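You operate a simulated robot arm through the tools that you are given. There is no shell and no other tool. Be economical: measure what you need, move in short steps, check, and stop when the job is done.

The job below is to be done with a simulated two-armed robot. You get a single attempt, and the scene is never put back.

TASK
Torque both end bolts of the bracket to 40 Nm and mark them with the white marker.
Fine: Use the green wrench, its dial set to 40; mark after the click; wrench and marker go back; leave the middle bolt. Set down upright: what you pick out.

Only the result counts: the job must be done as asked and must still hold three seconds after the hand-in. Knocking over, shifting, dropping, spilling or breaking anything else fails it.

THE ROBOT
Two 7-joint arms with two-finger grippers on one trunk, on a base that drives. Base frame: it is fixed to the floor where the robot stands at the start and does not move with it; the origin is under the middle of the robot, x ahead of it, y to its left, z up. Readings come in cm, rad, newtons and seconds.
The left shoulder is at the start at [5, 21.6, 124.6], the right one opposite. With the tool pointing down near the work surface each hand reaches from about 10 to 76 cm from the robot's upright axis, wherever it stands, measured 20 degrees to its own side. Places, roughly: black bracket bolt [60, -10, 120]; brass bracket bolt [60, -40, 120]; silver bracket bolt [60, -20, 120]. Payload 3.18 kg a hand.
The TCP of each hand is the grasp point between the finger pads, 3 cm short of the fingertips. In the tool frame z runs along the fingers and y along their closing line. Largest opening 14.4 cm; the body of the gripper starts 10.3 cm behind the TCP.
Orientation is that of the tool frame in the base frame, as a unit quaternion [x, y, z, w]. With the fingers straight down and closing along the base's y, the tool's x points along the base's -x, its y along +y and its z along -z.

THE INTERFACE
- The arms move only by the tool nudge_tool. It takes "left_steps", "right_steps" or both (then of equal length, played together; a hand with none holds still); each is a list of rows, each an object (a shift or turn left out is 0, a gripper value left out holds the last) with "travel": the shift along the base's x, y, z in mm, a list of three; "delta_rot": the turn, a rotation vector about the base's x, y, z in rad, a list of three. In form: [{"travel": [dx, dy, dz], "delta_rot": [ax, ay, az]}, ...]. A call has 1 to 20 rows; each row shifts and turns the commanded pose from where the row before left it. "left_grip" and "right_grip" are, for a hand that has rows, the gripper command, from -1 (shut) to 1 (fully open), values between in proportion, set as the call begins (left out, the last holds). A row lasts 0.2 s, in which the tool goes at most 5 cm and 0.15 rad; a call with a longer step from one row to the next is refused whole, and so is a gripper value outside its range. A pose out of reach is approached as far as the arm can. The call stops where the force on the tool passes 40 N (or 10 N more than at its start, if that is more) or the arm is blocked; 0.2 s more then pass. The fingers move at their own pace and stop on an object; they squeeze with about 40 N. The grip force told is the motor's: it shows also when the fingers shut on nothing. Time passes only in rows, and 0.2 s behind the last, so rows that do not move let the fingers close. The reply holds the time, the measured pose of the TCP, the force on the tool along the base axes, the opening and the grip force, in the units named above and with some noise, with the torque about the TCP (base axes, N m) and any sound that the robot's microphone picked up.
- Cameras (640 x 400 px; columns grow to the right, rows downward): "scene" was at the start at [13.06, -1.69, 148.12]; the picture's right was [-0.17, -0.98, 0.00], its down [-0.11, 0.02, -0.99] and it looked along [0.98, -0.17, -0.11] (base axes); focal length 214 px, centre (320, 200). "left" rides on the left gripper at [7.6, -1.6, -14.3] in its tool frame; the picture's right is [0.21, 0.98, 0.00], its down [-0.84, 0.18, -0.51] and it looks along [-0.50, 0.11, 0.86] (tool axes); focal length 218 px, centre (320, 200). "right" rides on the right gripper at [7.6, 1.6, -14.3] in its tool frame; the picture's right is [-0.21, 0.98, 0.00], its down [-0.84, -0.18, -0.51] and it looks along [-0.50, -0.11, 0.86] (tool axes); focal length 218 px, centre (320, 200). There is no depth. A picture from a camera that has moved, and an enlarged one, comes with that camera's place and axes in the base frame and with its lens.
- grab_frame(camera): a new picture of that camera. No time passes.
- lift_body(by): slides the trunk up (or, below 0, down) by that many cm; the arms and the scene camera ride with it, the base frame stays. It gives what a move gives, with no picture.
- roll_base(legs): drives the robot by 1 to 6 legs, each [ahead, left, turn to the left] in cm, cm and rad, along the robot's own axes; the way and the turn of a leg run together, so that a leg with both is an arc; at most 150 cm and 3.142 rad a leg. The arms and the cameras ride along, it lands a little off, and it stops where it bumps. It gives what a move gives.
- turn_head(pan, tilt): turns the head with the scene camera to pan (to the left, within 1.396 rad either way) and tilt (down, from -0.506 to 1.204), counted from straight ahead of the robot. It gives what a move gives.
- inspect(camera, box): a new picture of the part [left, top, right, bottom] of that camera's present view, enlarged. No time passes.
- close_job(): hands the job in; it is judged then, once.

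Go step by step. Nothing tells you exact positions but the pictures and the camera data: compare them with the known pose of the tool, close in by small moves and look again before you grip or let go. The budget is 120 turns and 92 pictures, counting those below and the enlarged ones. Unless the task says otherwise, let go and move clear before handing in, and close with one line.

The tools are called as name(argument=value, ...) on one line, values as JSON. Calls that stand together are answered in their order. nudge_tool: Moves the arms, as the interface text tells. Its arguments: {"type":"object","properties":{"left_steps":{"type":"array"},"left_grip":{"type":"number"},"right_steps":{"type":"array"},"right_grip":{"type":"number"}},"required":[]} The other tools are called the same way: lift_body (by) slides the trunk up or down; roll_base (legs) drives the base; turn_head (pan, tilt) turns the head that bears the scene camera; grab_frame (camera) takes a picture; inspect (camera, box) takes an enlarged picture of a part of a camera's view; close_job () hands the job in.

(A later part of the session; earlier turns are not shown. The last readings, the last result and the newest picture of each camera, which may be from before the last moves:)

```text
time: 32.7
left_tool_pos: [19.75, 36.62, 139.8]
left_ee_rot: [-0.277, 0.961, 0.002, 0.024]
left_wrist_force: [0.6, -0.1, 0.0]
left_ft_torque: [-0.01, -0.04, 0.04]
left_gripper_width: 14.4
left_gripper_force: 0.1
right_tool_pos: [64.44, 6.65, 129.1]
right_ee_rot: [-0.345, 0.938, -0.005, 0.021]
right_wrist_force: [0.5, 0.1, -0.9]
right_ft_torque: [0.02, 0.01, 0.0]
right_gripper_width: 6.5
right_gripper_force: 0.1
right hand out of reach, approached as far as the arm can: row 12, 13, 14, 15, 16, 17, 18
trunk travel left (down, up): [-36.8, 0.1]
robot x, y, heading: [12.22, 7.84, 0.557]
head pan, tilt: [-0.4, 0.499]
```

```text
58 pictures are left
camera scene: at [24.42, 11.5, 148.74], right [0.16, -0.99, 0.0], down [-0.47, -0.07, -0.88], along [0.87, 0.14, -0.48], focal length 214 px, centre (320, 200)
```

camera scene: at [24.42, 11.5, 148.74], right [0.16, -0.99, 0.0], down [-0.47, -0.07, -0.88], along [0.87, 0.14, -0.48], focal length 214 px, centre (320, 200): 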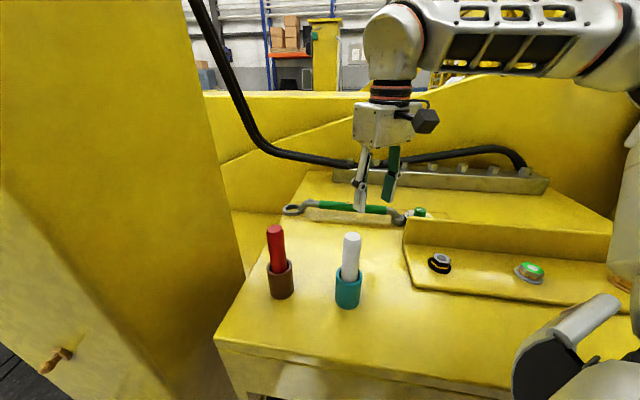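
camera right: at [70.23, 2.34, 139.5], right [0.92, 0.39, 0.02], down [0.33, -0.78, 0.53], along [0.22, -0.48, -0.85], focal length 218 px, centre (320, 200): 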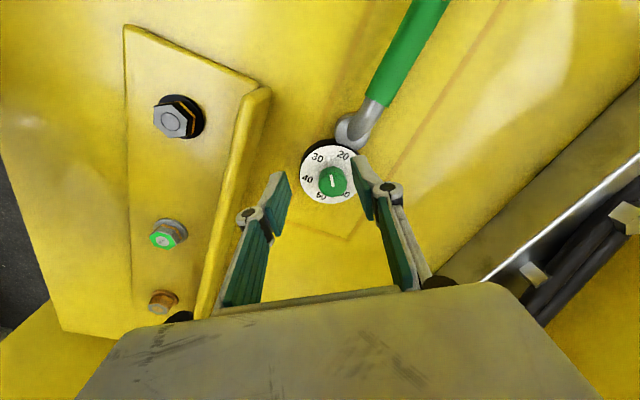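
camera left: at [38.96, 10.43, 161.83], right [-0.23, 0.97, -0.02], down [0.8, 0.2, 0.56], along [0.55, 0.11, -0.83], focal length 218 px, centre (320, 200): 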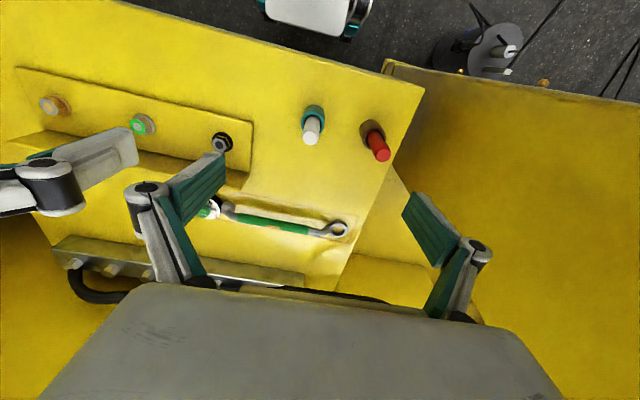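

The wrist won't turn past about +0.7 rad here, so I'll take the other way round to -90°.

nudge_tool(right_steps=[{"delta_rot": [0, 0, -0.14]}, {"delta_rot": [0, 0, -0.14]}, {"delta_rot": [0, 0, -0.14]}, {"delta_rot": [0, 0, -0.14]}, {"delta_rot": [0, 0, -0.14]}, {"delta_rot": [0, 0, -0.14]}, {"delta_rot": [0, 0, -0.14]}, {"delta_rot": [0, 0, -0.14]}, {"delta_rot": [0, 0, -0.14]}, {"delta_rot": [0, 0, -0.14]}, {"delta_rot": [0, 0, -0.14]}, {"delta_rot": [0, 0, -0.14]}, {"delta_rot": [0, 0, -0.14]}, {"delta_rot": [0, 0, -0.14]}, {"delta_rot": [0, 0, -0.14]}, {"delta_rot": [0, 0, -0.14]}, {"travel": [0, 0, 0]}])

```text
time: 36.3
left_tool_pos: [19.77, 36.77, 139.83]
left_ee_rot: [-0.276, 0.961, 0.002, 0.024]
left_wrist_force: [0.9, 0.7, 0.3]
left_ft_torque: [0.01, 0.01, 0.0]
left_gripper_width: 14.4
left_gripper_force: 0.2
right_tool_pos: [64.32, 6.64, 129.21]
right_ee_rot: [0.695, 0.719, -0.021, 0.005]
right_wrist_force: [0.7, 0.5, 0.4]
right_ft_torque: [0.0, -0.03, 0.01]
right_gripper_width: 6.48
right_gripper_force: 0.0
trunk travel left (down, up): [-36.8, 0.1]
robot x, y, heading: [12.23, 8.15, 0.558]
head pan, tilt: [-0.4, 0.499]
```

The hand is now at yaw -88°. I advance over the handle and check alignment.

nudge_tool(right_steps=[{"travel": [38, 0, -5]}, {"travel": [38, 0, -5]}, {"travel": [36, 5, -5]}, {"travel": [0, 0, 0]}])

grab_frame(camera="right")

inspect(camera="scene", box=[270, 120, 490, 257])

```text
time: 37.3
left_tool_pos: [19.7, 36.61, 139.81]
left_ee_rot: [-0.276, 0.961, 0.001, 0.024]
left_wrist_force: [0.0, -0.5, 0.2]
left_ft_torque: [0.0, -0.05, 0.0]
left_gripper_width: 14.42
left_gripper_force: 0.1
right_tool_pos: [75.42, 7.2, 127.72]
right_ee_rot: [0.694, 0.72, -0.02, 0.005]
right_wrist_force: [-0.8, -0.4, 0.5]
right_ft_torque: [0.01, 0.02, -0.05]
right_gripper_width: 6.48
right_gripper_force: 0.0
trunk travel left (down, up): [-36.8, 0.1]
robot x, y, heading: [12.06, 8.01, 0.56]
head pan, tilt: [-0.4, 0.499]
```

```text
57 pictures are left
camera right: at [77.13, 15.44, 141.6], right [0.98, -0.17, -0.01], down [-0.14, -0.83, 0.54], along [-0.11, -0.53, -0.84], focal length 218 px, centre (320, 200)
```

right: 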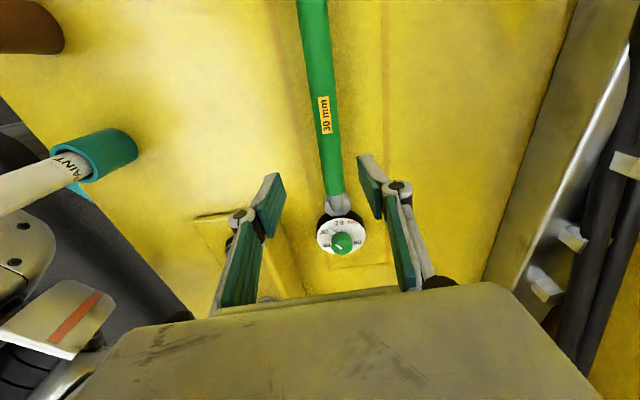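

```text
2.91 times, centred on (380, 188) of scene
camera zoom: at [24.36, 11.44, 148.75], right [0.16, -0.99, 0.0], down [-0.47, -0.07, -0.88], along [0.87, 0.14, -0.48], focal length 624 px, centre (146, 234)
```

zoom: 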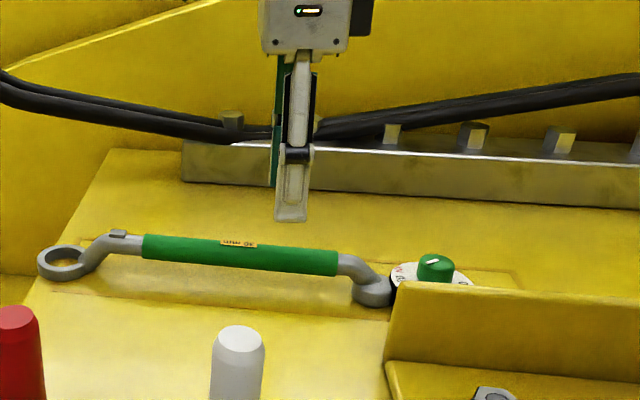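

The handle runs at x≈76.2 beneath the fingers, with the label near y=11. I shift slightly, descend and close on it.

nudge_tool(right_steps=[{"travel": [7, 25, -10]}, {"travel": [0, 0, -25]}, {"travel": [0, 0, -25]}, {"travel": [0, 0, -12]}, {"travel": [0, 0, 0]}])

nudge_tool(right_steps=[{"travel": [0, 0, 0]}, {"travel": [0, 0, 0]}, {"travel": [0, 0, 0]}], right_grip=-1)

nudge_tool(right_steps=[{"travel": [0, 0, 15]}, {"travel": [0, 0, 15]}, {"travel": [0, 0, 0]}])

inspect(camera="scene", box=[270, 120, 490, 257])

```text
time: 38.5
left_tool_pos: [19.74, 36.71, 139.82]
left_ee_rot: [-0.277, 0.961, 0.001, 0.023]
left_wrist_force: [0.1, -0.8, 0.8]
left_ft_torque: [0.0, 0.04, -0.01]
left_gripper_width: 14.4
left_gripper_force: 0.1
right_tool_pos: [76.21, 9.56, 120.34]
right_ee_rot: [0.694, 0.72, -0.021, 0.005]
right_wrist_force: [0.4, -0.5, -0.1]
right_ft_torque: [-0.03, -0.02, -0.01]
right_gripper_width: 6.5
right_gripper_force: 0.1
trunk travel left (down, up): [-36.8, 0.1]
robot x, y, heading: [11.93, 8.0, 0.559]
head pan, tilt: [-0.4, 0.499]
```

```text
time: 39.3
left_tool_pos: [19.67, 36.8, 139.75]
left_ee_rot: [-0.276, 0.961, 0.002, 0.024]
left_wrist_force: [-0.3, -0.7, 0.0]
left_ft_torque: [0.0, 0.01, -0.02]
left_gripper_width: 14.41
left_gripper_force: 0.1
right_tool_pos: [76.26, 9.54, 120.46]
right_ee_rot: [0.695, 0.719, -0.022, 0.004]
right_wrist_force: [-1.7, -0.6, -0.3]
right_ft_torque: [-0.29, 0.1, -0.2]
right_gripper_width: 2.4
right_gripper_force: 40.4
trunk travel left (down, up): [-36.8, 0.1]
robot x, y, heading: [12.51, 8.27, 0.553]
head pan, tilt: [-0.4, 0.499]
```

```text
time: 40.1
left_tool_pos: [19.93, 36.62, 139.69]
left_ee_rot: [-0.276, 0.961, 0.001, 0.023]
left_wrist_force: [-0.2, 0.3, -0.3]
left_ft_torque: [-0.02, 0.01, 0.01]
left_gripper_width: 14.39
left_gripper_force: 0.1
right_tool_pos: [76.5, 9.52, 123.38]
right_ee_rot: [0.693, 0.72, -0.022, 0.004]
right_wrist_force: [0.8, 0.2, -7.7]
right_ft_torque: [0.38, 0.02, 0.01]
right_gripper_width: 2.43
right_gripper_force: 39.9
trunk travel left (down, up): [-36.8, 0.1]
robot x, y, heading: [11.78, 8.0, 0.555]
head pan, tilt: [-0.4, 0.499]
```

```text
2.91 times, centred on (380, 188) of scene
camera zoom: at [24.55, 11.49, 148.73], right [0.16, -0.99, 0.0], down [-0.47, -0.07, -0.88], along [0.87, 0.14, -0.48], focal length 624 px, centre (146, 234)
```

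zoom: 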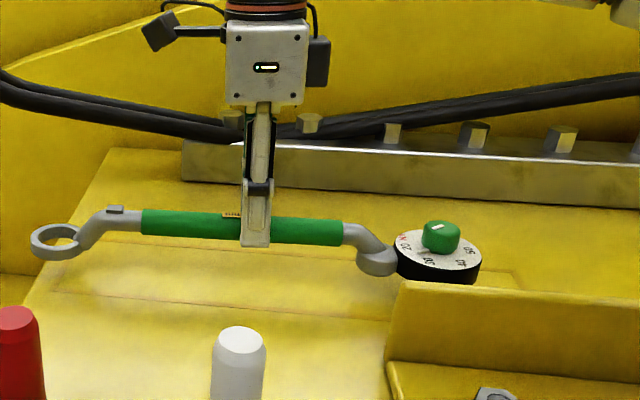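

The wrench is up, level and dial included (about 0.8 kg). I carry it behind the flange to the right, then up and back over the bracket toward the front strip.

nudge_tool(right_steps=[{"travel": [0, -44, 5]}, {"travel": [0, -44, 5]}, {"travel": [0, -44, 5]}, {"travel": [0, -44, 5]}, {"travel": [0, -44, 5]}, {"travel": [0, -45, 5]}, {"travel": [-5, 0, 30]}, {"travel": [-5, 0, 30]}, {"travel": [0, 0, 0]}])

grab_frame(camera="scene")

```text
time: 42.1
left_tool_pos: [19.96, 36.63, 139.84]
left_ee_rot: [-0.275, 0.961, 0.001, 0.024]
left_wrist_force: [-0.1, -0.3, 0.0]
left_ft_torque: [-0.01, 0.01, 0.04]
left_gripper_width: 14.4
left_gripper_force: 0.0
right_tool_pos: [75.36, -16.93, 132.64]
right_ee_rot: [0.694, 0.72, -0.021, 0.004]
right_wrist_force: [0.0, 0.3, -7.9]
right_ft_torque: [0.38, 0.03, -0.01]
right_gripper_width: 2.41
right_gripper_force: 39.8
trunk travel left (down, up): [-36.8, 0.1]
robot x, y, heading: [12.07, 7.77, 0.557]
head pan, tilt: [-0.4, 0.499]
```

```text
54 pictures are left
camera scene: at [24.6, 11.44, 148.73], right [0.16, -0.99, 0.0], down [-0.47, -0.07, -0.88], along [0.87, 0.14, -0.48], focal length 214 px, centre (320, 200)
```

scene: 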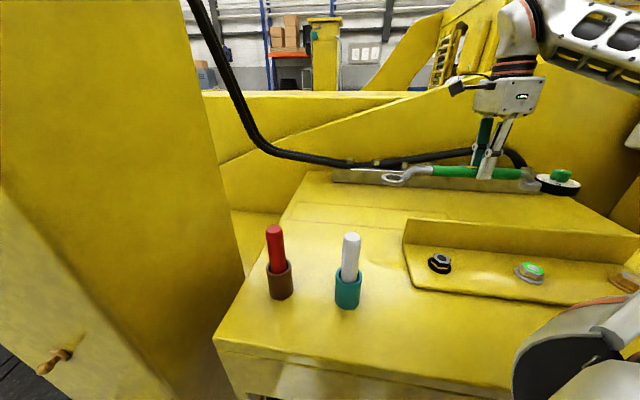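

Continuing: bring the wrench back over the bracket to above the front strip at x≈45.5, then look before lowering.

nudge_tool(right_steps=[{"travel": [-38, 0, 2]}, {"travel": [-38, 0, 0]}, {"travel": [-38, 0, 0]}, {"travel": [-38, 0, 0]}, {"travel": [-38, 0, 0]}, {"travel": [-38, 0, 0]}, {"travel": [-38, 0, 0]}, {"travel": [-32, 0, 0]}, {"travel": [0, 0, 0]}])

grab_frame(camera="scene")

grab_frame(camera="right")

```text
time: 44.1
left_tool_pos: [19.89, 36.68, 139.83]
left_ee_rot: [-0.276, 0.961, 0.001, 0.023]
left_wrist_force: [0.1, 0.2, 0.2]
left_ft_torque: [-0.01, -0.02, 0.02]
left_gripper_width: 14.43
left_gripper_force: 0.0
right_tool_pos: [47.01, -13.1, 131.24]
right_ee_rot: [0.694, 0.72, -0.019, 0.005]
right_wrist_force: [7.7, 9.3, -8.7]
right_ft_torque: [0.88, -0.21, 1.46]
right_gripper_width: 2.83
right_gripper_force: 40.2
right hand out of reach, approached as far as the arm can: row 2, 3, 4, 5
trunk travel left (down, up): [-36.8, 0.1]
robot x, y, heading: [11.7, 7.78, 0.556]
head pan, tilt: [-0.4, 0.499]
```

```text
53 pictures are left
camera scene: at [24.52, 11.45, 148.74], right [0.16, -0.99, 0.0], down [-0.47, -0.07, -0.88], along [0.87, 0.14, -0.48], focal length 214 px, centre (320, 200)
```

scene: 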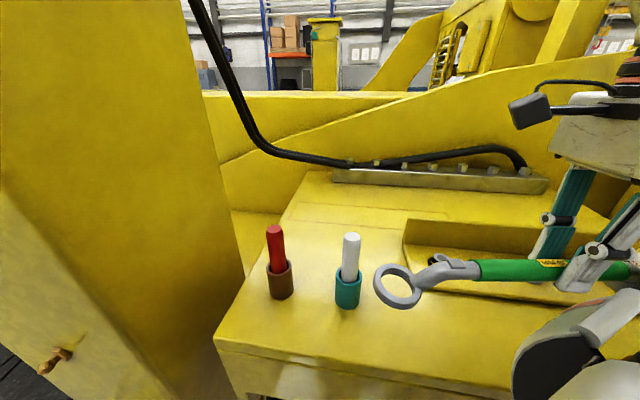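

```text
52 pictures are left
camera right: at [48.71, -4.89, 145.22], right [0.98, -0.17, -0.01], down [-0.14, -0.83, 0.54], along [-0.11, -0.53, -0.84], focal length 218 px, centre (320, 200)
```

right: 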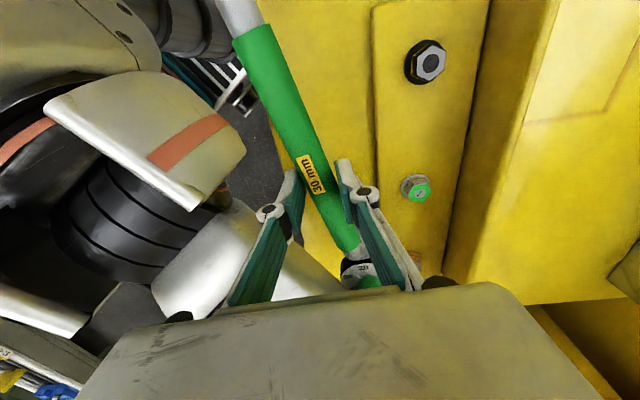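

The wrench touched my own upper arm and twisted a little in the grip. I move it forward out of contact, then back the robot off to make room.

nudge_tool(right_steps=[{"travel": [20, 0, 5]}, {"travel": [30, -10, 10]}, {"travel": [40, -10, 0]}, {"travel": [40, -10, 0]}, {"travel": [0, 0, 0]}])

roll_base(legs=[[-10, 6, 0]])

grab_frame(camera="scene")

grab_frame(camera="right")

```text
time: 45.3
left_tool_pos: [19.8, 36.58, 139.73]
left_ee_rot: [-0.276, 0.961, 0.002, 0.024]
left_wrist_force: [-0.2, -1.0, -0.7]
left_ft_torque: [0.0, -0.01, -0.01]
left_gripper_width: 14.41
left_gripper_force: 0.1
right_tool_pos: [59.64, -13.16, 131.73]
right_ee_rot: [0.694, 0.719, -0.021, 0.005]
right_wrist_force: [-0.2, 0.6, -8.4]
right_ft_torque: [0.36, -0.02, 0.03]
right_gripper_width: 2.39
right_gripper_force: 40.3
right hand out of reach, approached as far as the arm can: row 2, 3, 4
trunk travel left (down, up): [-36.8, 0.1]
robot x, y, heading: [12.19, 8.01, 0.558]
head pan, tilt: [-0.4, 0.499]
```

```text
time: 46.5
left_tool_pos: [8.16, 36.31, 139.84]
left_ee_rot: [-0.277, 0.96, 0.001, 0.024]
left_wrist_force: [0.2, -0.3, 0.1]
left_ft_torque: [0.04, -0.01, 0.01]
left_gripper_width: 14.37
left_gripper_force: 0.0
right_tool_pos: [48.23, -13.31, 131.79]
right_ee_rot: [0.694, 0.719, -0.022, 0.005]
right_wrist_force: [-0.8, 0.3, -5.9]
right_ft_torque: [0.37, 0.02, -0.02]
right_gripper_width: 2.41
right_gripper_force: 39.7
trunk travel left (down, up): [-36.8, 0.1]
robot x, y, heading: [0.33, 8.03, 0.559]
head pan, tilt: [-0.4, 0.499]
```

```text
51 pictures are left
camera scene: at [12.95, 11.33, 148.73], right [0.16, -0.99, 0.0], down [-0.47, -0.07, -0.88], along [0.87, 0.14, -0.48], focal length 214 px, centre (320, 200)
```

scene: 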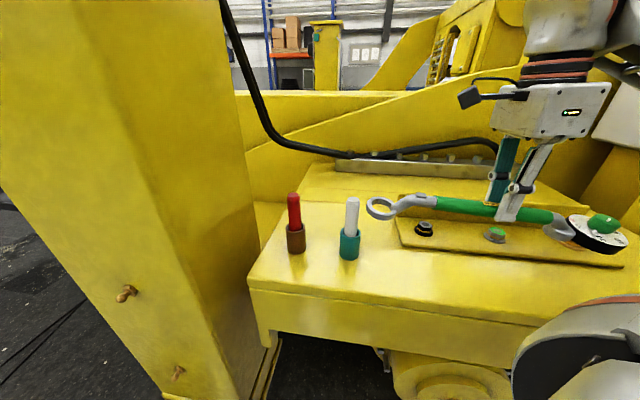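

```text
50 pictures are left
camera right: at [49.92, -4.99, 145.66], right [0.98, -0.17, -0.02], down [-0.14, -0.83, 0.54], along [-0.11, -0.53, -0.84], focal length 218 px, centre (320, 200)
```

right: 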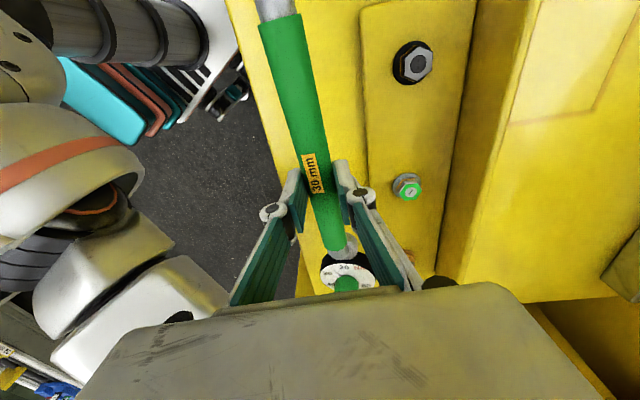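

There is plenty of room now. The strip is x≈39–53; I shift the wrench right and slightly back, clear of the marker holder, then lower it.

nudge_tool(right_steps=[{"travel": [-12, -30, 0]}, {"travel": [-11, -32, 0]}, {"travel": [0, 0, -30]}, {"travel": [0, 0, -30]}, {"travel": [0, 0, -25]}, {"travel": [0, 0, -10]}, {"travel": [0, 0, 0]}])

grab_frame(camera="scene")

```text
time: 48.1
left_tool_pos: [8.25, 36.55, 139.86]
left_ee_rot: [-0.277, 0.961, 0.001, 0.023]
left_wrist_force: [0.2, -0.3, -0.7]
left_ft_torque: [-0.03, 0.01, -0.02]
left_gripper_width: 14.4
left_gripper_force: 0.1
right_tool_pos: [46.39, -13.69, 120.5]
right_ee_rot: [0.694, 0.72, -0.022, 0.005]
right_wrist_force: [1.7, 1.8, -1.6]
right_ft_torque: [0.34, 0.16, 0.13]
right_gripper_width: 2.41
right_gripper_force: 40.0
right hand out of reach, approached as far as the arm can: row 1, 2
trunk travel left (down, up): [-36.8, 0.1]
robot x, y, heading: [0.58, 7.81, 0.559]
head pan, tilt: [-0.4, 0.499]
```

```text
49 pictures are left
camera scene: at [12.92, 11.38, 148.74], right [0.16, -0.99, 0.0], down [-0.47, -0.07, -0.88], along [0.87, 0.14, -0.48], focal length 214 px, centre (320, 200)
```

scene: 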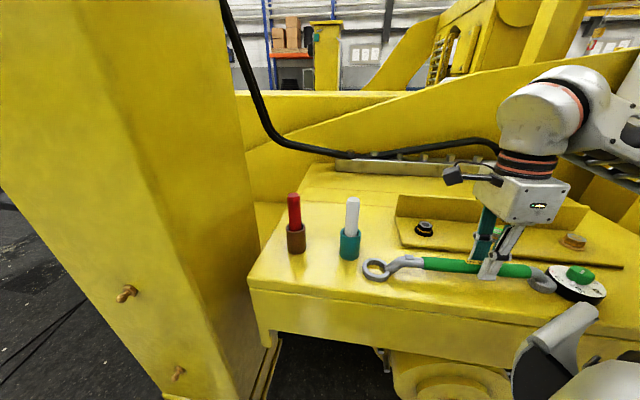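

The wrench is down, but its ring is close to the white holder since the y shift didn't take. I lift it a touch and retry the shift right at this lower height.

nudge_tool(right_steps=[{"travel": [0, -5, 10]}, {"travel": [0, -20, 0]}, {"travel": [0, -20, 0]}, {"travel": [0, 0, 0]}])

```text
time: 49.1
left_tool_pos: [8.51, 36.65, 139.74]
left_ee_rot: [-0.277, 0.961, 0.001, 0.022]
left_wrist_force: [1.5, 0.2, 0.0]
left_ft_torque: [-0.06, 0.13, -0.04]
left_gripper_width: 14.4
left_gripper_force: 0.1
right_tool_pos: [46.59, -17.33, 121.41]
right_ee_rot: [0.693, 0.72, -0.023, 0.005]
right_wrist_force: [1.8, 1.0, -7.5]
right_ft_torque: [0.36, 0.07, 0.02]
right_gripper_width: 2.42
right_gripper_force: 39.5
right hand out of reach, approached as far as the arm can: row 2
trunk travel left (down, up): [-36.8, 0.1]
robot x, y, heading: [0.66, 7.85, 0.554]
head pan, tilt: [-0.4, 0.499]
```

Now set it down, release, rise, and turn the robot back to face straight ahead for a comfortable reach to the dial.

nudge_tool(right_steps=[{"travel": [0, 0, -7]}, {"travel": [0, 0, -3]}, {"travel": [0, 0, 0]}])

nudge_tool(right_steps=[{"travel": [0, 0, 0]}, {"travel": [0, 0, 0]}, {"travel": [0, 0, 30]}, {"travel": [0, 0, 40]}, {"travel": [0, 0, 45]}, {"travel": [0, 0, 0]}], right_grip=-0.1)

roll_base(legs=[[0, 0, -0.55]])

turn_head(pan=-0.5, tilt=0.5)

grab_frame(camera="scene")

```text
time: 49.9
left_tool_pos: [8.31, 36.51, 139.82]
left_ee_rot: [-0.278, 0.96, 0.002, 0.024]
left_wrist_force: [0.5, -0.2, -0.1]
left_ft_torque: [-0.06, 0.01, 0.02]
left_gripper_width: 14.39
left_gripper_force: 0.1
right_tool_pos: [46.31, -17.39, 120.49]
right_ee_rot: [0.694, 0.719, -0.022, 0.005]
right_wrist_force: [-0.4, -0.8, -0.4]
right_ft_torque: [-0.21, -0.09, 0.23]
right_gripper_width: 2.41
right_gripper_force: 39.6
trunk travel left (down, up): [-36.8, 0.1]
robot x, y, heading: [0.38, 7.66, 0.559]
head pan, tilt: [-0.4, 0.499]
```

```text
time: 51.3
left_tool_pos: [8.3, 36.24, 139.87]
left_ee_rot: [-0.276, 0.961, 0.003, 0.022]
left_wrist_force: [0.4, 0.0, 0.5]
left_ft_torque: [0.05, 0.05, 0.01]
left_gripper_width: 14.4
left_gripper_force: 0.0
right_tool_pos: [46.39, -17.77, 131.59]
right_ee_rot: [0.693, 0.72, -0.02, 0.004]
right_wrist_force: [0.5, -0.5, -0.5]
right_ft_torque: [0.03, 0.0, 0.02]
right_gripper_width: 6.47
right_gripper_force: 0.1
trunk travel left (down, up): [-36.8, 0.1]
robot x, y, heading: [0.81, 7.53, 0.554]
head pan, tilt: [-0.4, 0.499]
```

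```text
time: 53.2
left_tool_pos: [22.02, 28.33, 139.85]
left_ee_rot: [-0.007, 1.0, -0.005, 0.023]
left_wrist_force: [0.8, -0.5, -0.5]
left_ft_torque: [0.02, 0.0, 0.02]
left_gripper_width: 14.39
left_gripper_force: 0.1
right_tool_pos: [26.45, -37.69, 131.6]
right_ee_rot: [0.862, 0.507, -0.022, -0.001]
right_wrist_force: [0.6, -0.1, -0.6]
right_ft_torque: [0.04, 0.05, -0.01]
right_gripper_width: 6.49
right_gripper_force: 0.0
trunk travel left (down, up): [-36.8, 0.1]
robot x, y, heading: [0.41, 7.81, 0.008]
head pan, tilt: [-0.4, 0.499]
```

```text
time: 53.9
left_tool_pos: [21.96, 28.32, 139.82]
left_ee_rot: [-0.009, 1.0, -0.006, 0.023]
left_wrist_force: [0.3, -0.6, 0.5]
left_ft_torque: [-0.02, 0.04, 0.02]
left_gripper_width: 14.4
left_gripper_force: 0.1
right_tool_pos: [26.47, -37.73, 131.74]
right_ee_rot: [0.862, 0.506, -0.023, -0.001]
right_wrist_force: [0.3, 0.1, -0.2]
right_ft_torque: [-0.01, 0.0, -0.02]
right_gripper_width: 6.5
right_gripper_force: 0.0
trunk travel left (down, up): [-36.8, 0.1]
robot x, y, heading: [0.38, 7.61, 0.009]
head pan, tilt: [-0.499, 0.499]
```

```text
48 pictures are left
camera scene: at [12.55, 3.58, 148.74], right [-0.47, -0.88, 0.0], down [-0.42, 0.22, -0.88], along [0.78, -0.41, -0.48], focal length 214 px, centre (320, 200)
```

scene: 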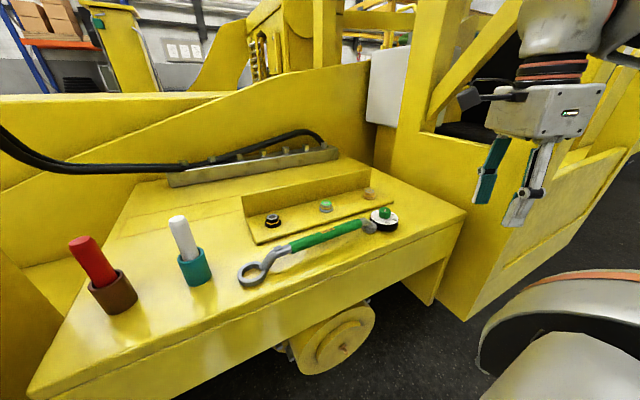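

The wrench lies neatly on the front strip with the dial at about [45.5, -32]. I move the right hand above it with yaw about -1.2.

nudge_tool(right_steps=[{"travel": [28, 8, -1], "delta_rot": [0, 0, 0.126]}, {"travel": [28, 8, -1], "delta_rot": [0, 0, 0.126]}, {"travel": [28, 8, -1], "delta_rot": [0, 0, 0.126]}, {"travel": [28, 8, -1], "delta_rot": [0, 0, 0.126]}, {"travel": [28, 8, -1], "delta_rot": [0, 0, 0.126]}, {"travel": [28, 8, -1], "delta_rot": [0, 0, 0.126]}, {"travel": [26, 8, -1], "delta_rot": [0, 0, 0.126]}, {"travel": [0, 0, 0]}], right_grip=-0.24)

grab_frame(camera="right")

```text
time: 55.7
left_tool_pos: [21.89, 28.33, 139.82]
left_ee_rot: [-0.008, 1.0, -0.005, 0.024]
left_wrist_force: [0.2, 1.3, 1.6]
left_ft_torque: [0.03, 0.0, 0.02]
left_gripper_width: 14.41
left_gripper_force: 0.1
right_tool_pos: [45.74, -32.23, 130.92]
right_ee_rot: [0.563, 0.826, -0.02, 0.008]
right_wrist_force: [0.8, -0.3, 0.1]
right_ft_torque: [0.01, -0.01, -0.03]
right_gripper_width: 5.47
right_gripper_force: 0.1
trunk travel left (down, up): [-36.8, 0.1]
robot x, y, heading: [0.39, 7.93, 0.011]
head pan, tilt: [-0.499, 0.499]
```

```text
47 pictures are left
camera right: at [44.68, -23.85, 144.96], right [0.99, 0.16, -0.02], down [0.15, -0.83, 0.54], along [0.08, -0.54, -0.84], focal length 218 px, centre (320, 200)
```

right: 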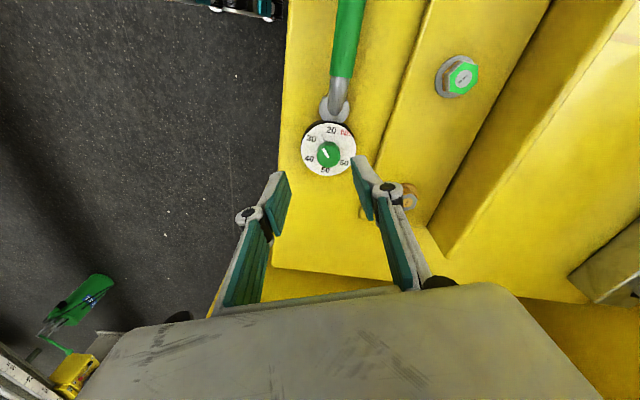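

The knob is at about [46.9, -33.2]. I align, drop to just above it, and zoom.

nudge_tool(right_steps=[{"travel": [11, -10, -20]}, {"travel": [0, 0, -35]}, {"travel": [0, 0, 0]}])

inspect(camera="right", box=[220, 100, 420, 230])

```text
time: 56.5
left_tool_pos: [22.0, 28.34, 139.8]
left_ee_rot: [-0.007, 1.0, -0.005, 0.023]
left_wrist_force: [-0.1, 0.0, -0.1]
left_ft_torque: [0.01, -0.02, 0.0]
left_gripper_width: 14.38
left_gripper_force: 0.1
right_tool_pos: [46.79, -33.04, 125.47]
right_ee_rot: [0.563, 0.826, -0.021, 0.008]
right_wrist_force: [0.2, 1.0, 0.6]
right_ft_torque: [-0.03, -0.02, 0.0]
right_gripper_width: 5.48
right_gripper_force: 0.1
trunk travel left (down, up): [-36.8, 0.1]
robot x, y, heading: [0.64, 7.82, 0.006]
head pan, tilt: [-0.499, 0.499]
```

```text
3.08 times, centred on (320, 165) of right
camera zoom: at [45.8, -24.64, 139.36], right [0.99, 0.16, -0.02], down [0.14, -0.83, 0.54], along [0.07, -0.54, -0.84], focal length 672 px, centre (320, 308)
```

zoom: 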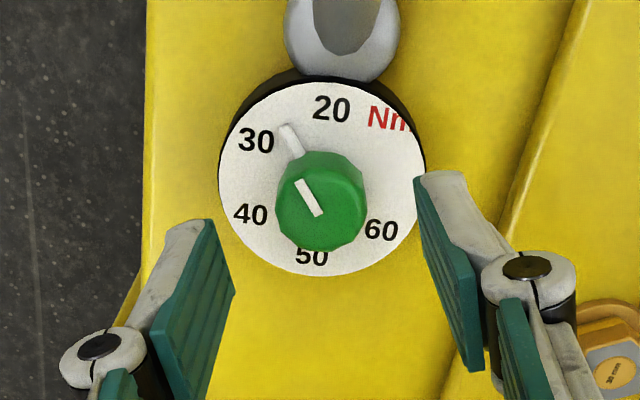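

The pointer reads about 27, so roughly 78° more is needed. I descend, grip the knob and turn +1.36 rad.

nudge_tool(right_steps=[{"travel": [1, -3, -20]}, {"travel": [0, 0, -18]}, {"travel": [0, 0, 0]}])

nudge_tool(right_steps=[{"travel": [0, 0, 0]}, {"travel": [0, 0, 0]}, {"travel": [0, 0, 0]}], right_grip=-0.8)

nudge_tool(right_steps=[{"delta_rot": [0, 0, 0.12]}, {"delta_rot": [0, 0, 0.12]}, {"delta_rot": [0, 0, 0.12]}, {"delta_rot": [0, 0, 0.12]}, {"delta_rot": [0, 0, 0.12]}, {"delta_rot": [0, 0, 0.12]}, {"delta_rot": [0, 0, 0.12]}, {"travel": [0, 0, 0]}])

inspect(camera="right", box=[220, 80, 440, 230])

```text
time: 57.3
left_tool_pos: [21.9, 28.41, 139.84]
left_ee_rot: [-0.007, 1.0, -0.004, 0.023]
left_wrist_force: [0.6, 0.6, 0.2]
left_ft_torque: [0.02, 0.01, 0.02]
left_gripper_width: 14.4
left_gripper_force: 0.1
right_tool_pos: [46.97, -33.53, 121.66]
right_ee_rot: [0.564, 0.826, -0.021, 0.008]
right_wrist_force: [0.2, 0.1, -0.2]
right_ft_torque: [0.02, 0.0, -0.02]
right_gripper_width: 5.43
right_gripper_force: 0.1
trunk travel left (down, up): [-36.8, 0.1]
robot x, y, heading: [0.79, 8.14, 0.01]
head pan, tilt: [-0.499, 0.499]
```

```text
time: 58.1
left_tool_pos: [21.96, 28.4, 139.81]
left_ee_rot: [-0.007, 1.0, -0.005, 0.023]
left_wrist_force: [-0.9, -0.9, 0.7]
left_ft_torque: [0.0, -0.02, 0.02]
left_gripper_width: 14.41
left_gripper_force: 0.1
right_tool_pos: [47.03, -33.49, 121.7]
right_ee_rot: [0.563, 0.826, -0.02, 0.008]
right_wrist_force: [0.0, -0.1, -0.4]
right_ft_torque: [-0.07, -0.19, 0.01]
right_gripper_width: 2.88
right_gripper_force: 40.3
trunk travel left (down, up): [-36.8, 0.1]
robot x, y, heading: [0.39, 7.66, 0.008]
head pan, tilt: [-0.499, 0.499]
```

```text
time: 59.9
left_tool_pos: [21.95, 28.28, 139.89]
left_ee_rot: [-0.008, 1.0, -0.005, 0.022]
left_wrist_force: [-0.1, -0.1, -0.4]
left_ft_torque: [0.02, 0.0, 0.01]
left_gripper_width: 14.4
left_gripper_force: 0.1
right_tool_pos: [47.0, -33.44, 121.56]
right_ee_rot: [0.176, 0.984, -0.015, 0.016]
right_wrist_force: [0.3, -1.8, 0.1]
right_ft_torque: [0.08, 0.0, 0.0]
right_gripper_width: 2.87
right_gripper_force: 40.3
trunk travel left (down, up): [-36.8, 0.1]
robot x, y, heading: [0.48, 7.92, 0.009]
head pan, tilt: [-0.499, 0.499]
```

```text
2.67 times, centred on (330, 155) of right
camera zoom: at [40.13, -28.6, 135.55], right [0.54, 0.84, -0.02], down [0.71, -0.44, 0.54], along [0.45, -0.3, -0.84], focal length 582 px, centre (293, 320)
```

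zoom: 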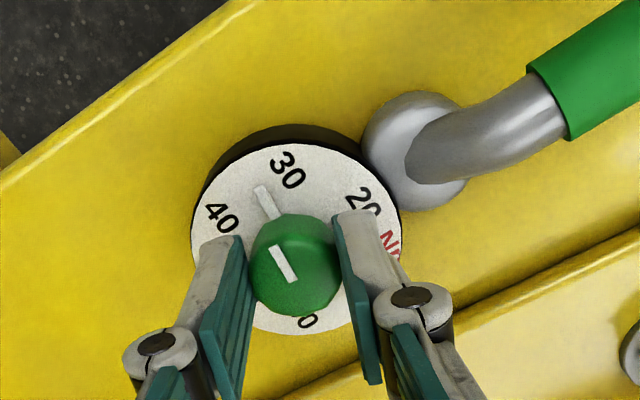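

The knob turns cleanly and now reads about 35. Another 0.52 rad should bring it to 40.

nudge_tool(right_steps=[{"delta_rot": [0, 0, 0.13]}, {"delta_rot": [0, 0, 0.13]}, {"delta_rot": [0, 0, 0.13]}, {"delta_rot": [0, 0, 0.13]}, {"travel": [0, 0, 0]}])

nudge_tool(right_steps=[{"travel": [0, 0, 0]}, {"travel": [0, 0, 0]}, {"travel": [0, 0, 30]}, {"travel": [0, 0, 35]}, {"travel": [0, 0, 0]}], right_grip=-0.24)

inspect(camera="right", box=[240, 90, 400, 190])

```text
time: 61.1
left_tool_pos: [22.01, 28.34, 139.85]
left_ee_rot: [-0.008, 1.0, -0.005, 0.022]
left_wrist_force: [0.8, 0.9, 0.6]
left_ft_torque: [-0.02, -0.03, -0.01]
left_gripper_width: 14.4
left_gripper_force: 0.1
right_tool_pos: [47.0, -33.41, 121.67]
right_ee_rot: [0.049, 0.999, -0.013, 0.018]
right_wrist_force: [-0.6, -2.0, 0.7]
right_ft_torque: [0.02, -0.04, -0.03]
right_gripper_width: 2.87
right_gripper_force: 40.0
right hand out of reach, approached as far as the arm can: row 3, 4
trunk travel left (down, up): [-36.8, 0.1]
robot x, y, heading: [0.43, 7.83, 0.012]
head pan, tilt: [-0.499, 0.499]
```

```text
time: 62.3
left_tool_pos: [22.02, 28.29, 139.86]
left_ee_rot: [-0.008, 1.0, -0.005, 0.022]
left_wrist_force: [0.0, 0.0, -0.3]
left_ft_torque: [0.02, 0.01, 0.05]
left_gripper_width: 14.37
left_gripper_force: 0.0
right_tool_pos: [47.01, -33.4, 123.53]
right_ee_rot: [0.05, 0.999, -0.013, 0.018]
right_wrist_force: [-0.3, -0.3, 0.7]
right_ft_torque: [0.05, 0.02, -0.01]
right_gripper_width: 5.5
right_gripper_force: 0.0
right hand out of reach, approached as far as the arm can: row 3, 4
trunk travel left (down, up): [-36.8, 0.1]
robot x, y, heading: [0.48, 7.98, 0.015]
head pan, tilt: [-0.499, 0.499]
```

```text
4.00 times, centred on (320, 140) of right
camera zoom: at [39.12, -30.52, 137.45], right [0.3, 0.95, -0.02], down [0.8, -0.25, 0.54], along [0.51, -0.18, -0.84], focal length 873 px, centre (320, 440)
```

zoom: 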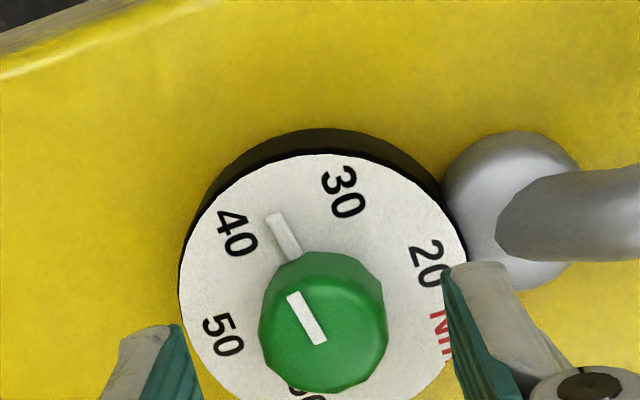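

The arm reached its limit with the pointer near 37. I rotate the open hand back, regrip and turn the remaining 16° or so.

nudge_tool(right_steps=[{"delta_rot": [0, 0, -0.13]}, {"delta_rot": [0, 0, -0.13]}, {"delta_rot": [0, 0, -0.13]}, {"delta_rot": [0, 0, -0.13]}, {"delta_rot": [0, 0, -0.13]}, {"delta_rot": [0, 0, -0.13]}, {"travel": [0, 0, 20]}, {"travel": [0, 0, 0]}])

inspect(camera="right", box=[240, 90, 400, 190])

```text
time: 64.1
left_tool_pos: [21.98, 28.3, 139.84]
left_ee_rot: [-0.008, 1.0, -0.006, 0.022]
left_wrist_force: [0.3, -0.2, 0.3]
left_ft_torque: [-0.01, 0.01, -0.03]
left_gripper_width: 14.41
left_gripper_force: 0.0
right_tool_pos: [47.18, -33.32, 125.64]
right_ee_rot: [0.425, 0.905, -0.018, 0.012]
right_wrist_force: [0.6, -0.3, -0.5]
right_ft_torque: [0.04, 0.03, 0.01]
right_gripper_width: 5.46
right_gripper_force: 0.0
trunk travel left (down, up): [-36.8, 0.1]
robot x, y, heading: [0.55, 7.89, 0.008]
head pan, tilt: [-0.499, 0.499]
```

```text
4.00 times, centred on (320, 140) of right
camera zoom: at [43.58, -25.74, 139.53], right [0.89, 0.46, -0.02], down [0.4, -0.74, 0.54], along [0.24, -0.49, -0.84], focal length 873 px, centre (320, 440)
```

zoom: 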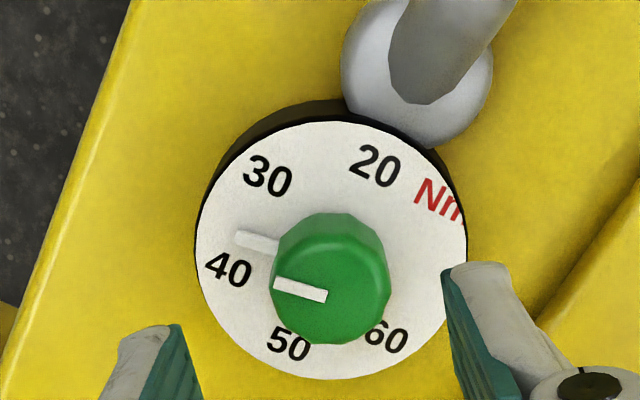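

Pointer reads about 36.7. Regrip and turn +0.34 rad.

nudge_tool(right_steps=[{"travel": [-1, -1, -20]}, {"travel": [-1, 0, -19]}, {"travel": [0, 0, 0]}])

nudge_tool(right_steps=[{"travel": [0, 0, 0]}, {"travel": [0, 0, 0]}, {"travel": [0, 0, 0]}, {"delta_rot": [0, 0, 0.12]}, {"delta_rot": [0, 0, 0.12]}, {"delta_rot": [0, 0, 0.11]}, {"travel": [0, 0, 0]}], right_grip=-0.8)

nudge_tool(right_steps=[{"travel": [0, 0, 0]}, {"travel": [0, 0, 0]}, {"travel": [0, 0, 25]}, {"travel": [0, 0, 25]}, {"travel": [0, 0, 0]}], right_grip=-0.24)

inspect(camera="right", box=[240, 90, 400, 190])

```text
time: 64.9
left_tool_pos: [22.02, 28.24, 139.83]
left_ee_rot: [-0.008, 1.0, -0.006, 0.022]
left_wrist_force: [-0.7, 0.0, 0.0]
left_ft_torque: [0.02, 0.01, 0.04]
left_gripper_width: 14.4
left_gripper_force: 0.1
right_tool_pos: [46.95, -33.37, 121.79]
right_ee_rot: [0.425, 0.905, -0.019, 0.011]
right_wrist_force: [1.0, 0.7, 0.2]
right_ft_torque: [0.03, 0.01, 0.02]
right_gripper_width: 5.48
right_gripper_force: 0.1
trunk travel left (down, up): [-36.8, 0.1]
robot x, y, heading: [0.61, 7.71, 0.009]
head pan, tilt: [-0.499, 0.499]
```

```text
time: 66.5
left_tool_pos: [22.0, 28.31, 139.79]
left_ee_rot: [-0.008, 1.0, -0.005, 0.024]
left_wrist_force: [0.5, -0.5, 0.7]
left_ft_torque: [0.01, 0.0, 0.01]
left_gripper_width: 14.4
left_gripper_force: 0.1
right_tool_pos: [46.77, -33.52, 121.78]
right_ee_rot: [0.26, 0.965, -0.016, 0.015]
right_wrist_force: [-1.4, -1.1, 1.0]
right_ft_torque: [-0.05, 0.07, 0.04]
right_gripper_width: 2.93
right_gripper_force: 40.0
trunk travel left (down, up): [-36.8, 0.1]
robot x, y, heading: [0.55, 7.54, 0.012]
head pan, tilt: [-0.499, 0.499]
```

```text
time: 67.7
left_tool_pos: [22.11, 28.35, 139.97]
left_ee_rot: [-0.008, 1.0, -0.005, 0.022]
left_wrist_force: [-0.7, 0.4, 0.5]
left_ft_torque: [0.02, -0.01, -0.02]
left_gripper_width: 14.38
left_gripper_force: 0.1
right_tool_pos: [47.11, -33.56, 126.74]
right_ee_rot: [0.26, 0.965, -0.016, 0.014]
right_wrist_force: [0.2, 0.2, 0.2]
right_ft_torque: [0.03, -0.01, 0.02]
right_gripper_width: 5.48
right_gripper_force: 0.1
trunk travel left (down, up): [-36.8, 0.1]
robot x, y, heading: [0.51, 8.13, 0.011]
head pan, tilt: [-0.499, 0.499]
```

```text
4.00 times, centred on (320, 140) of right
camera zoom: at [41.0, -27.7, 140.68], right [0.67, 0.74, -0.02], down [0.63, -0.56, 0.54], along [0.39, -0.38, -0.84], focal length 873 px, centre (320, 440)
```

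zoom: 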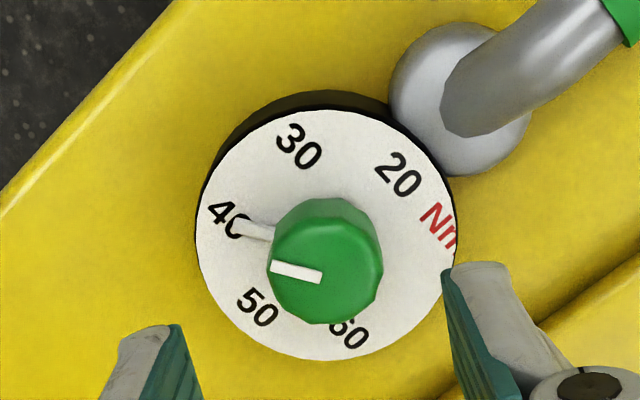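

The pointer is at 40. Before regripping I test how far the wrist can turn the other way, since the wrench has to sweep clockwise with its handle toward me.

nudge_tool(right_steps=[{"travel": [0, 20, 30], "delta_rot": [0, 0, -0.14]}, {"travel": [0, 20, 20], "delta_rot": [0, 0, -0.14]}, {"travel": [0, 20, 0], "delta_rot": [0, 0, -0.14]}, {"travel": [0, 20, 0], "delta_rot": [0, 0, -0.14]}, {"travel": [0, 20, 0], "delta_rot": [0, 0, -0.14]}, {"travel": [0, 20, 0], "delta_rot": [0, 0, -0.14]}, {"travel": [0, 20, 0], "delta_rot": [0, 0, -0.14]}, {"travel": [0, 20, 0], "delta_rot": [0, 0, -0.14]}, {"delta_rot": [0, 0, -0.14]}, {"delta_rot": [0, 0, -0.14]}, {"delta_rot": [0, 0, -0.14]}, {"delta_rot": [0, 0, -0.14]}, {"delta_rot": [0, 0, -0.14]}, {"delta_rot": [0, 0, -0.14]}, {"delta_rot": [0, 0, -0.14]}, {"delta_rot": [0, 0, -0.14]}, {"delta_rot": [0, 0, -0.14]}, {"delta_rot": [0, 0, -0.14]}, {"travel": [0, 0, 0]}])

```text
time: 71.7
left_tool_pos: [21.94, 28.47, 139.94]
left_ee_rot: [-0.008, 1.0, -0.005, 0.023]
left_wrist_force: [0.4, -0.1, -0.1]
left_ft_torque: [0.03, -0.01, 0.0]
left_gripper_width: 14.4
left_gripper_force: 0.1
right_tool_pos: [46.97, -17.43, 131.85]
right_ee_rot: [0.999, 0.047, -0.018, -0.011]
right_wrist_force: [0.1, 0.9, 0.0]
right_ft_torque: [-0.02, -0.01, -0.02]
right_gripper_width: 5.45
right_gripper_force: 0.1
trunk travel left (down, up): [-36.8, 0.1]
robot x, y, heading: [0.47, 7.88, 0.007]
head pan, tilt: [-0.499, 0.499]
```

The wrist turns freely down to -3.05 rad, which gives enough sweep. I rotate back to -1.54, and grip the handle nearer its centre of mass at y≈-20.

nudge_tool(right_steps=[{"travel": [0, -13, 0], "delta_rot": [0, 0, 0.137]}, {"travel": [0, -13, 0], "delta_rot": [0, 0, 0.137]}, {"delta_rot": [0, 0, 0.137]}, {"delta_rot": [0, 0, 0.137]}, {"delta_rot": [0, 0, 0.137]}, {"delta_rot": [0, 0, 0.137]}, {"delta_rot": [0, 0, 0.137]}, {"delta_rot": [0, 0, 0.137]}, {"delta_rot": [0, 0, 0.137]}, {"delta_rot": [0, 0, 0.137]}, {"delta_rot": [0, 0, 0.137]}, {"travel": [-4, 0, -30]}, {"travel": [0, 0, -30]}, {"travel": [0, 0, 0]}], right_grip=-0.1)

grab_frame(camera="right")

```text
time: 74.7
left_tool_pos: [21.95, 28.37, 139.9]
left_ee_rot: [-0.007, 1.0, -0.005, 0.023]
left_wrist_force: [-1.8, -0.4, 0.1]
left_ft_torque: [0.02, -0.01, -0.01]
left_gripper_width: 14.39
left_gripper_force: 0.0
right_tool_pos: [46.39, -19.89, 125.95]
right_ee_rot: [0.696, 0.718, -0.022, 0.004]
right_wrist_force: [0.1, -0.3, 0.4]
right_ft_torque: [-0.03, 0.02, 0.0]
right_gripper_width: 6.5
right_gripper_force: 0.0
trunk travel left (down, up): [-36.8, 0.1]
robot x, y, heading: [0.43, 8.08, 0.01]
head pan, tilt: [-0.499, 0.499]
```

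```text
41 pictures are left
camera right: at [48.26, -11.61, 139.78], right [0.98, -0.18, -0.02], down [-0.14, -0.83, 0.54], along [-0.11, -0.53, -0.84], focal length 218 px, centre (320, 200)
```

right: 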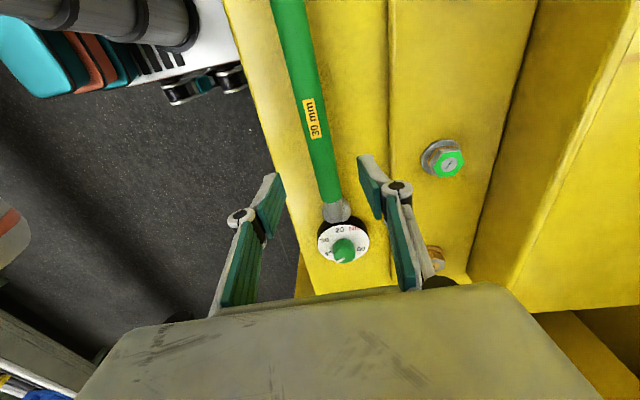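

Aligned within 3 mm. Descend, close and lift.

nudge_tool(right_steps=[{"travel": [3, 0, -25]}, {"travel": [0, 0, -30]}, {"travel": [0, 0, 0]}])

nudge_tool(right_steps=[{"travel": [0, 0, 0]}, {"travel": [0, 0, 0]}, {"travel": [0, 0, 0]}, {"travel": [0, 0, 20]}, {"travel": [0, 0, 25]}, {"travel": [0, 0, 25]}, {"travel": [0, 0, 0]}], right_grip=-1)

grab_frame(camera="scene")

```text
time: 75.5
left_tool_pos: [21.9, 28.44, 139.89]
left_ee_rot: [-0.007, 1.0, -0.005, 0.023]
left_wrist_force: [0.0, -0.2, 0.0]
left_ft_torque: [-0.01, -0.01, -0.03]
left_gripper_width: 14.41
left_gripper_force: 0.1
right_tool_pos: [46.73, -20.18, 120.3]
right_ee_rot: [0.696, 0.718, -0.022, 0.004]
right_wrist_force: [0.5, -0.2, -0.1]
right_ft_torque: [-0.02, -0.03, 0.01]
right_gripper_width: 6.46
right_gripper_force: 0.1
trunk travel left (down, up): [-36.8, 0.1]
robot x, y, heading: [0.57, 8.05, 0.012]
head pan, tilt: [-0.499, 0.499]
```

```text
time: 77.1
left_tool_pos: [22.04, 28.28, 139.87]
left_ee_rot: [-0.007, 1.0, -0.005, 0.023]
left_wrist_force: [0.3, -0.7, 0.1]
left_ft_torque: [0.02, 0.01, 0.01]
left_gripper_width: 14.39
left_gripper_force: 0.1
right_tool_pos: [46.85, -20.13, 127.33]
right_ee_rot: [0.695, 0.718, -0.021, 0.005]
right_wrist_force: [0.3, 0.1, -8.1]
right_ft_torque: [0.15, 0.04, 0.0]
right_gripper_width: 2.39
right_gripper_force: 40.4
trunk travel left (down, up): [-36.8, 0.1]
robot x, y, heading: [0.51, 7.81, 0.008]
head pan, tilt: [-0.499, 0.499]
```

```text
40 pictures are left
camera scene: at [12.62, 3.54, 148.73], right [-0.47, -0.88, 0.0], down [-0.42, 0.22, -0.88], along [0.78, -0.41, -0.48], focal length 214 px, centre (320, 200)
```

scene: 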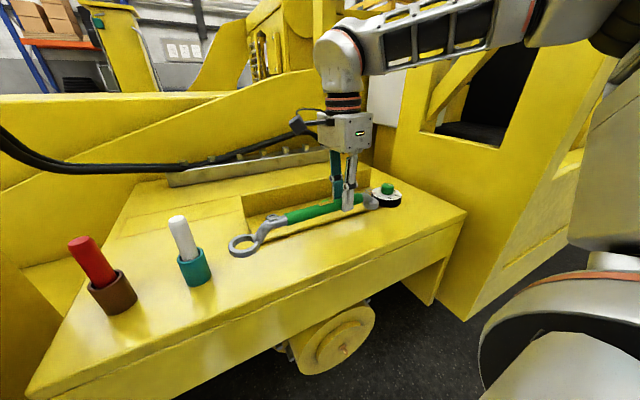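

The wrench is held level with 40 set. I swing it so the ring comes over the black bolt (about [58.2, -6.7]) with the handle slanting toward me, and bring the left hand camera in to check.

nudge_tool(right_steps=[{"travel": [1, -13, 0], "delta_rot": [0, 0, -0.137]}, {"travel": [1, -13, 0], "delta_rot": [0, 0, -0.137]}, {"travel": [2, -13, 0], "delta_rot": [0, 0, -0.137]}, {"travel": [2, -13, 0], "delta_rot": [0, 0, -0.137]}, {"travel": [0, 0, 0]}, {"travel": [0, 0, 0]}, {"travel": [0, 0, 0]}, {"travel": [0, 0, 0]}], left_steps=[{"travel": [25, -28, 7]}, {"travel": [25, -28, 7]}, {"travel": [25, -28, 7]}, {"travel": [25, -28, 7]}, {"travel": [25, -28, 7]}, {"travel": [25, -28, 7]}, {"travel": [25, -28, 7]}, {"travel": [0, 0, 0]}])

grab_frame(camera="left")

inspect(camera="scene", box=[200, 160, 400, 285])

```text
time: 78.9
left_tool_pos: [39.51, 8.82, 144.5]
left_ee_rot: [-0.008, 1.0, -0.006, 0.023]
left_wrist_force: [-0.1, -0.1, 0.1]
left_ft_torque: [-0.02, -0.04, 0.01]
left_gripper_width: 14.39
left_gripper_force: 0.1
right_tool_pos: [47.47, -25.22, 127.43]
right_ee_rot: [0.864, 0.503, -0.023, -0.001]
right_wrist_force: [0.1, 0.2, -7.6]
right_ft_torque: [0.11, -0.09, -0.01]
right_gripper_width: 2.43
right_gripper_force: 40.1
trunk travel left (down, up): [-36.8, 0.1]
robot x, y, heading: [0.68, 7.84, 0.009]
head pan, tilt: [-0.499, 0.499]
```

```text
39 pictures are left
camera left: at [31.19, 7.35, 158.44], right [-0.22, 0.97, -0.02], down [0.82, 0.2, 0.54], along [0.53, 0.1, -0.84], focal length 218 px, centre (320, 200)
```

left: 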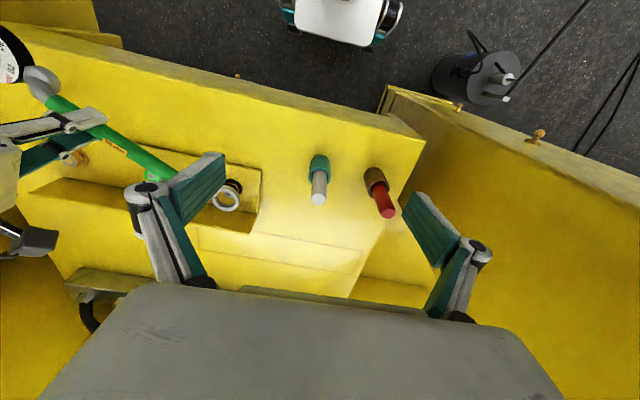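

```text
3.20 times, centred on (300, 222) of scene
camera zoom: at [12.56, 3.69, 148.75], right [-0.47, -0.88, 0.0], down [-0.42, 0.22, -0.88], along [0.78, -0.41, -0.48], focal length 686 px, centre (384, 128)
```

zoom: 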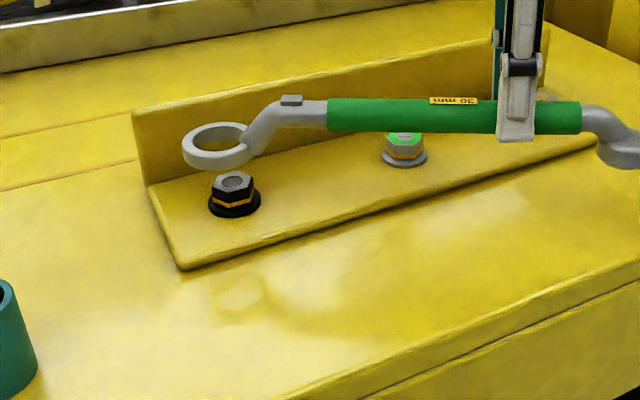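

The ring hovers almost over the black bolt. I zoom the left camera for a precise offset.

inspect(camera="left", box=[190, 160, 270, 220])

inspect(camera="scene", box=[240, 185, 320, 235])

```text
6.67 times, centred on (230, 190) of left
camera zoom: at [31.19, 7.35, 158.44], right [-0.22, 0.97, -0.02], down [0.82, 0.2, 0.54], along [0.53, 0.1, -0.84], focal length 1455 px, centre (920, 267)
```

zoom: 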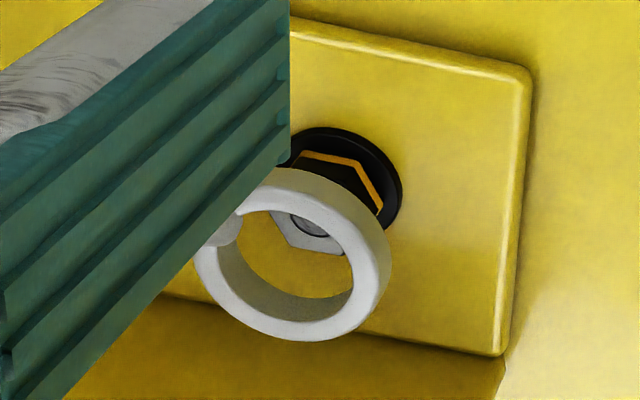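

```text
8.00 times, centred on (280, 210) of scene
camera zoom: at [12.56, 3.69, 148.75], right [-0.47, -0.88, 0.0], down [-0.42, 0.22, -0.88], along [0.78, -0.41, -0.48], focal length 1716 px, centre (640, 120)
```

zoom: 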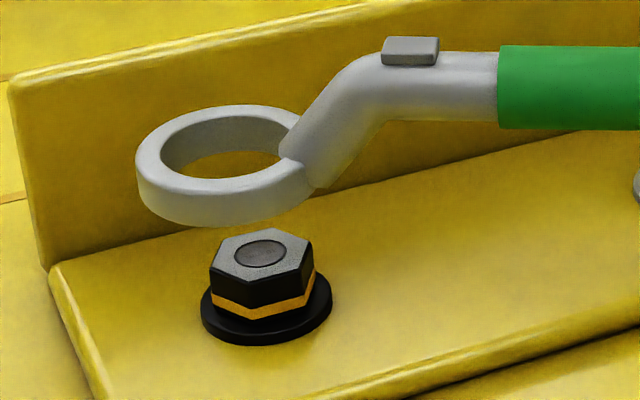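

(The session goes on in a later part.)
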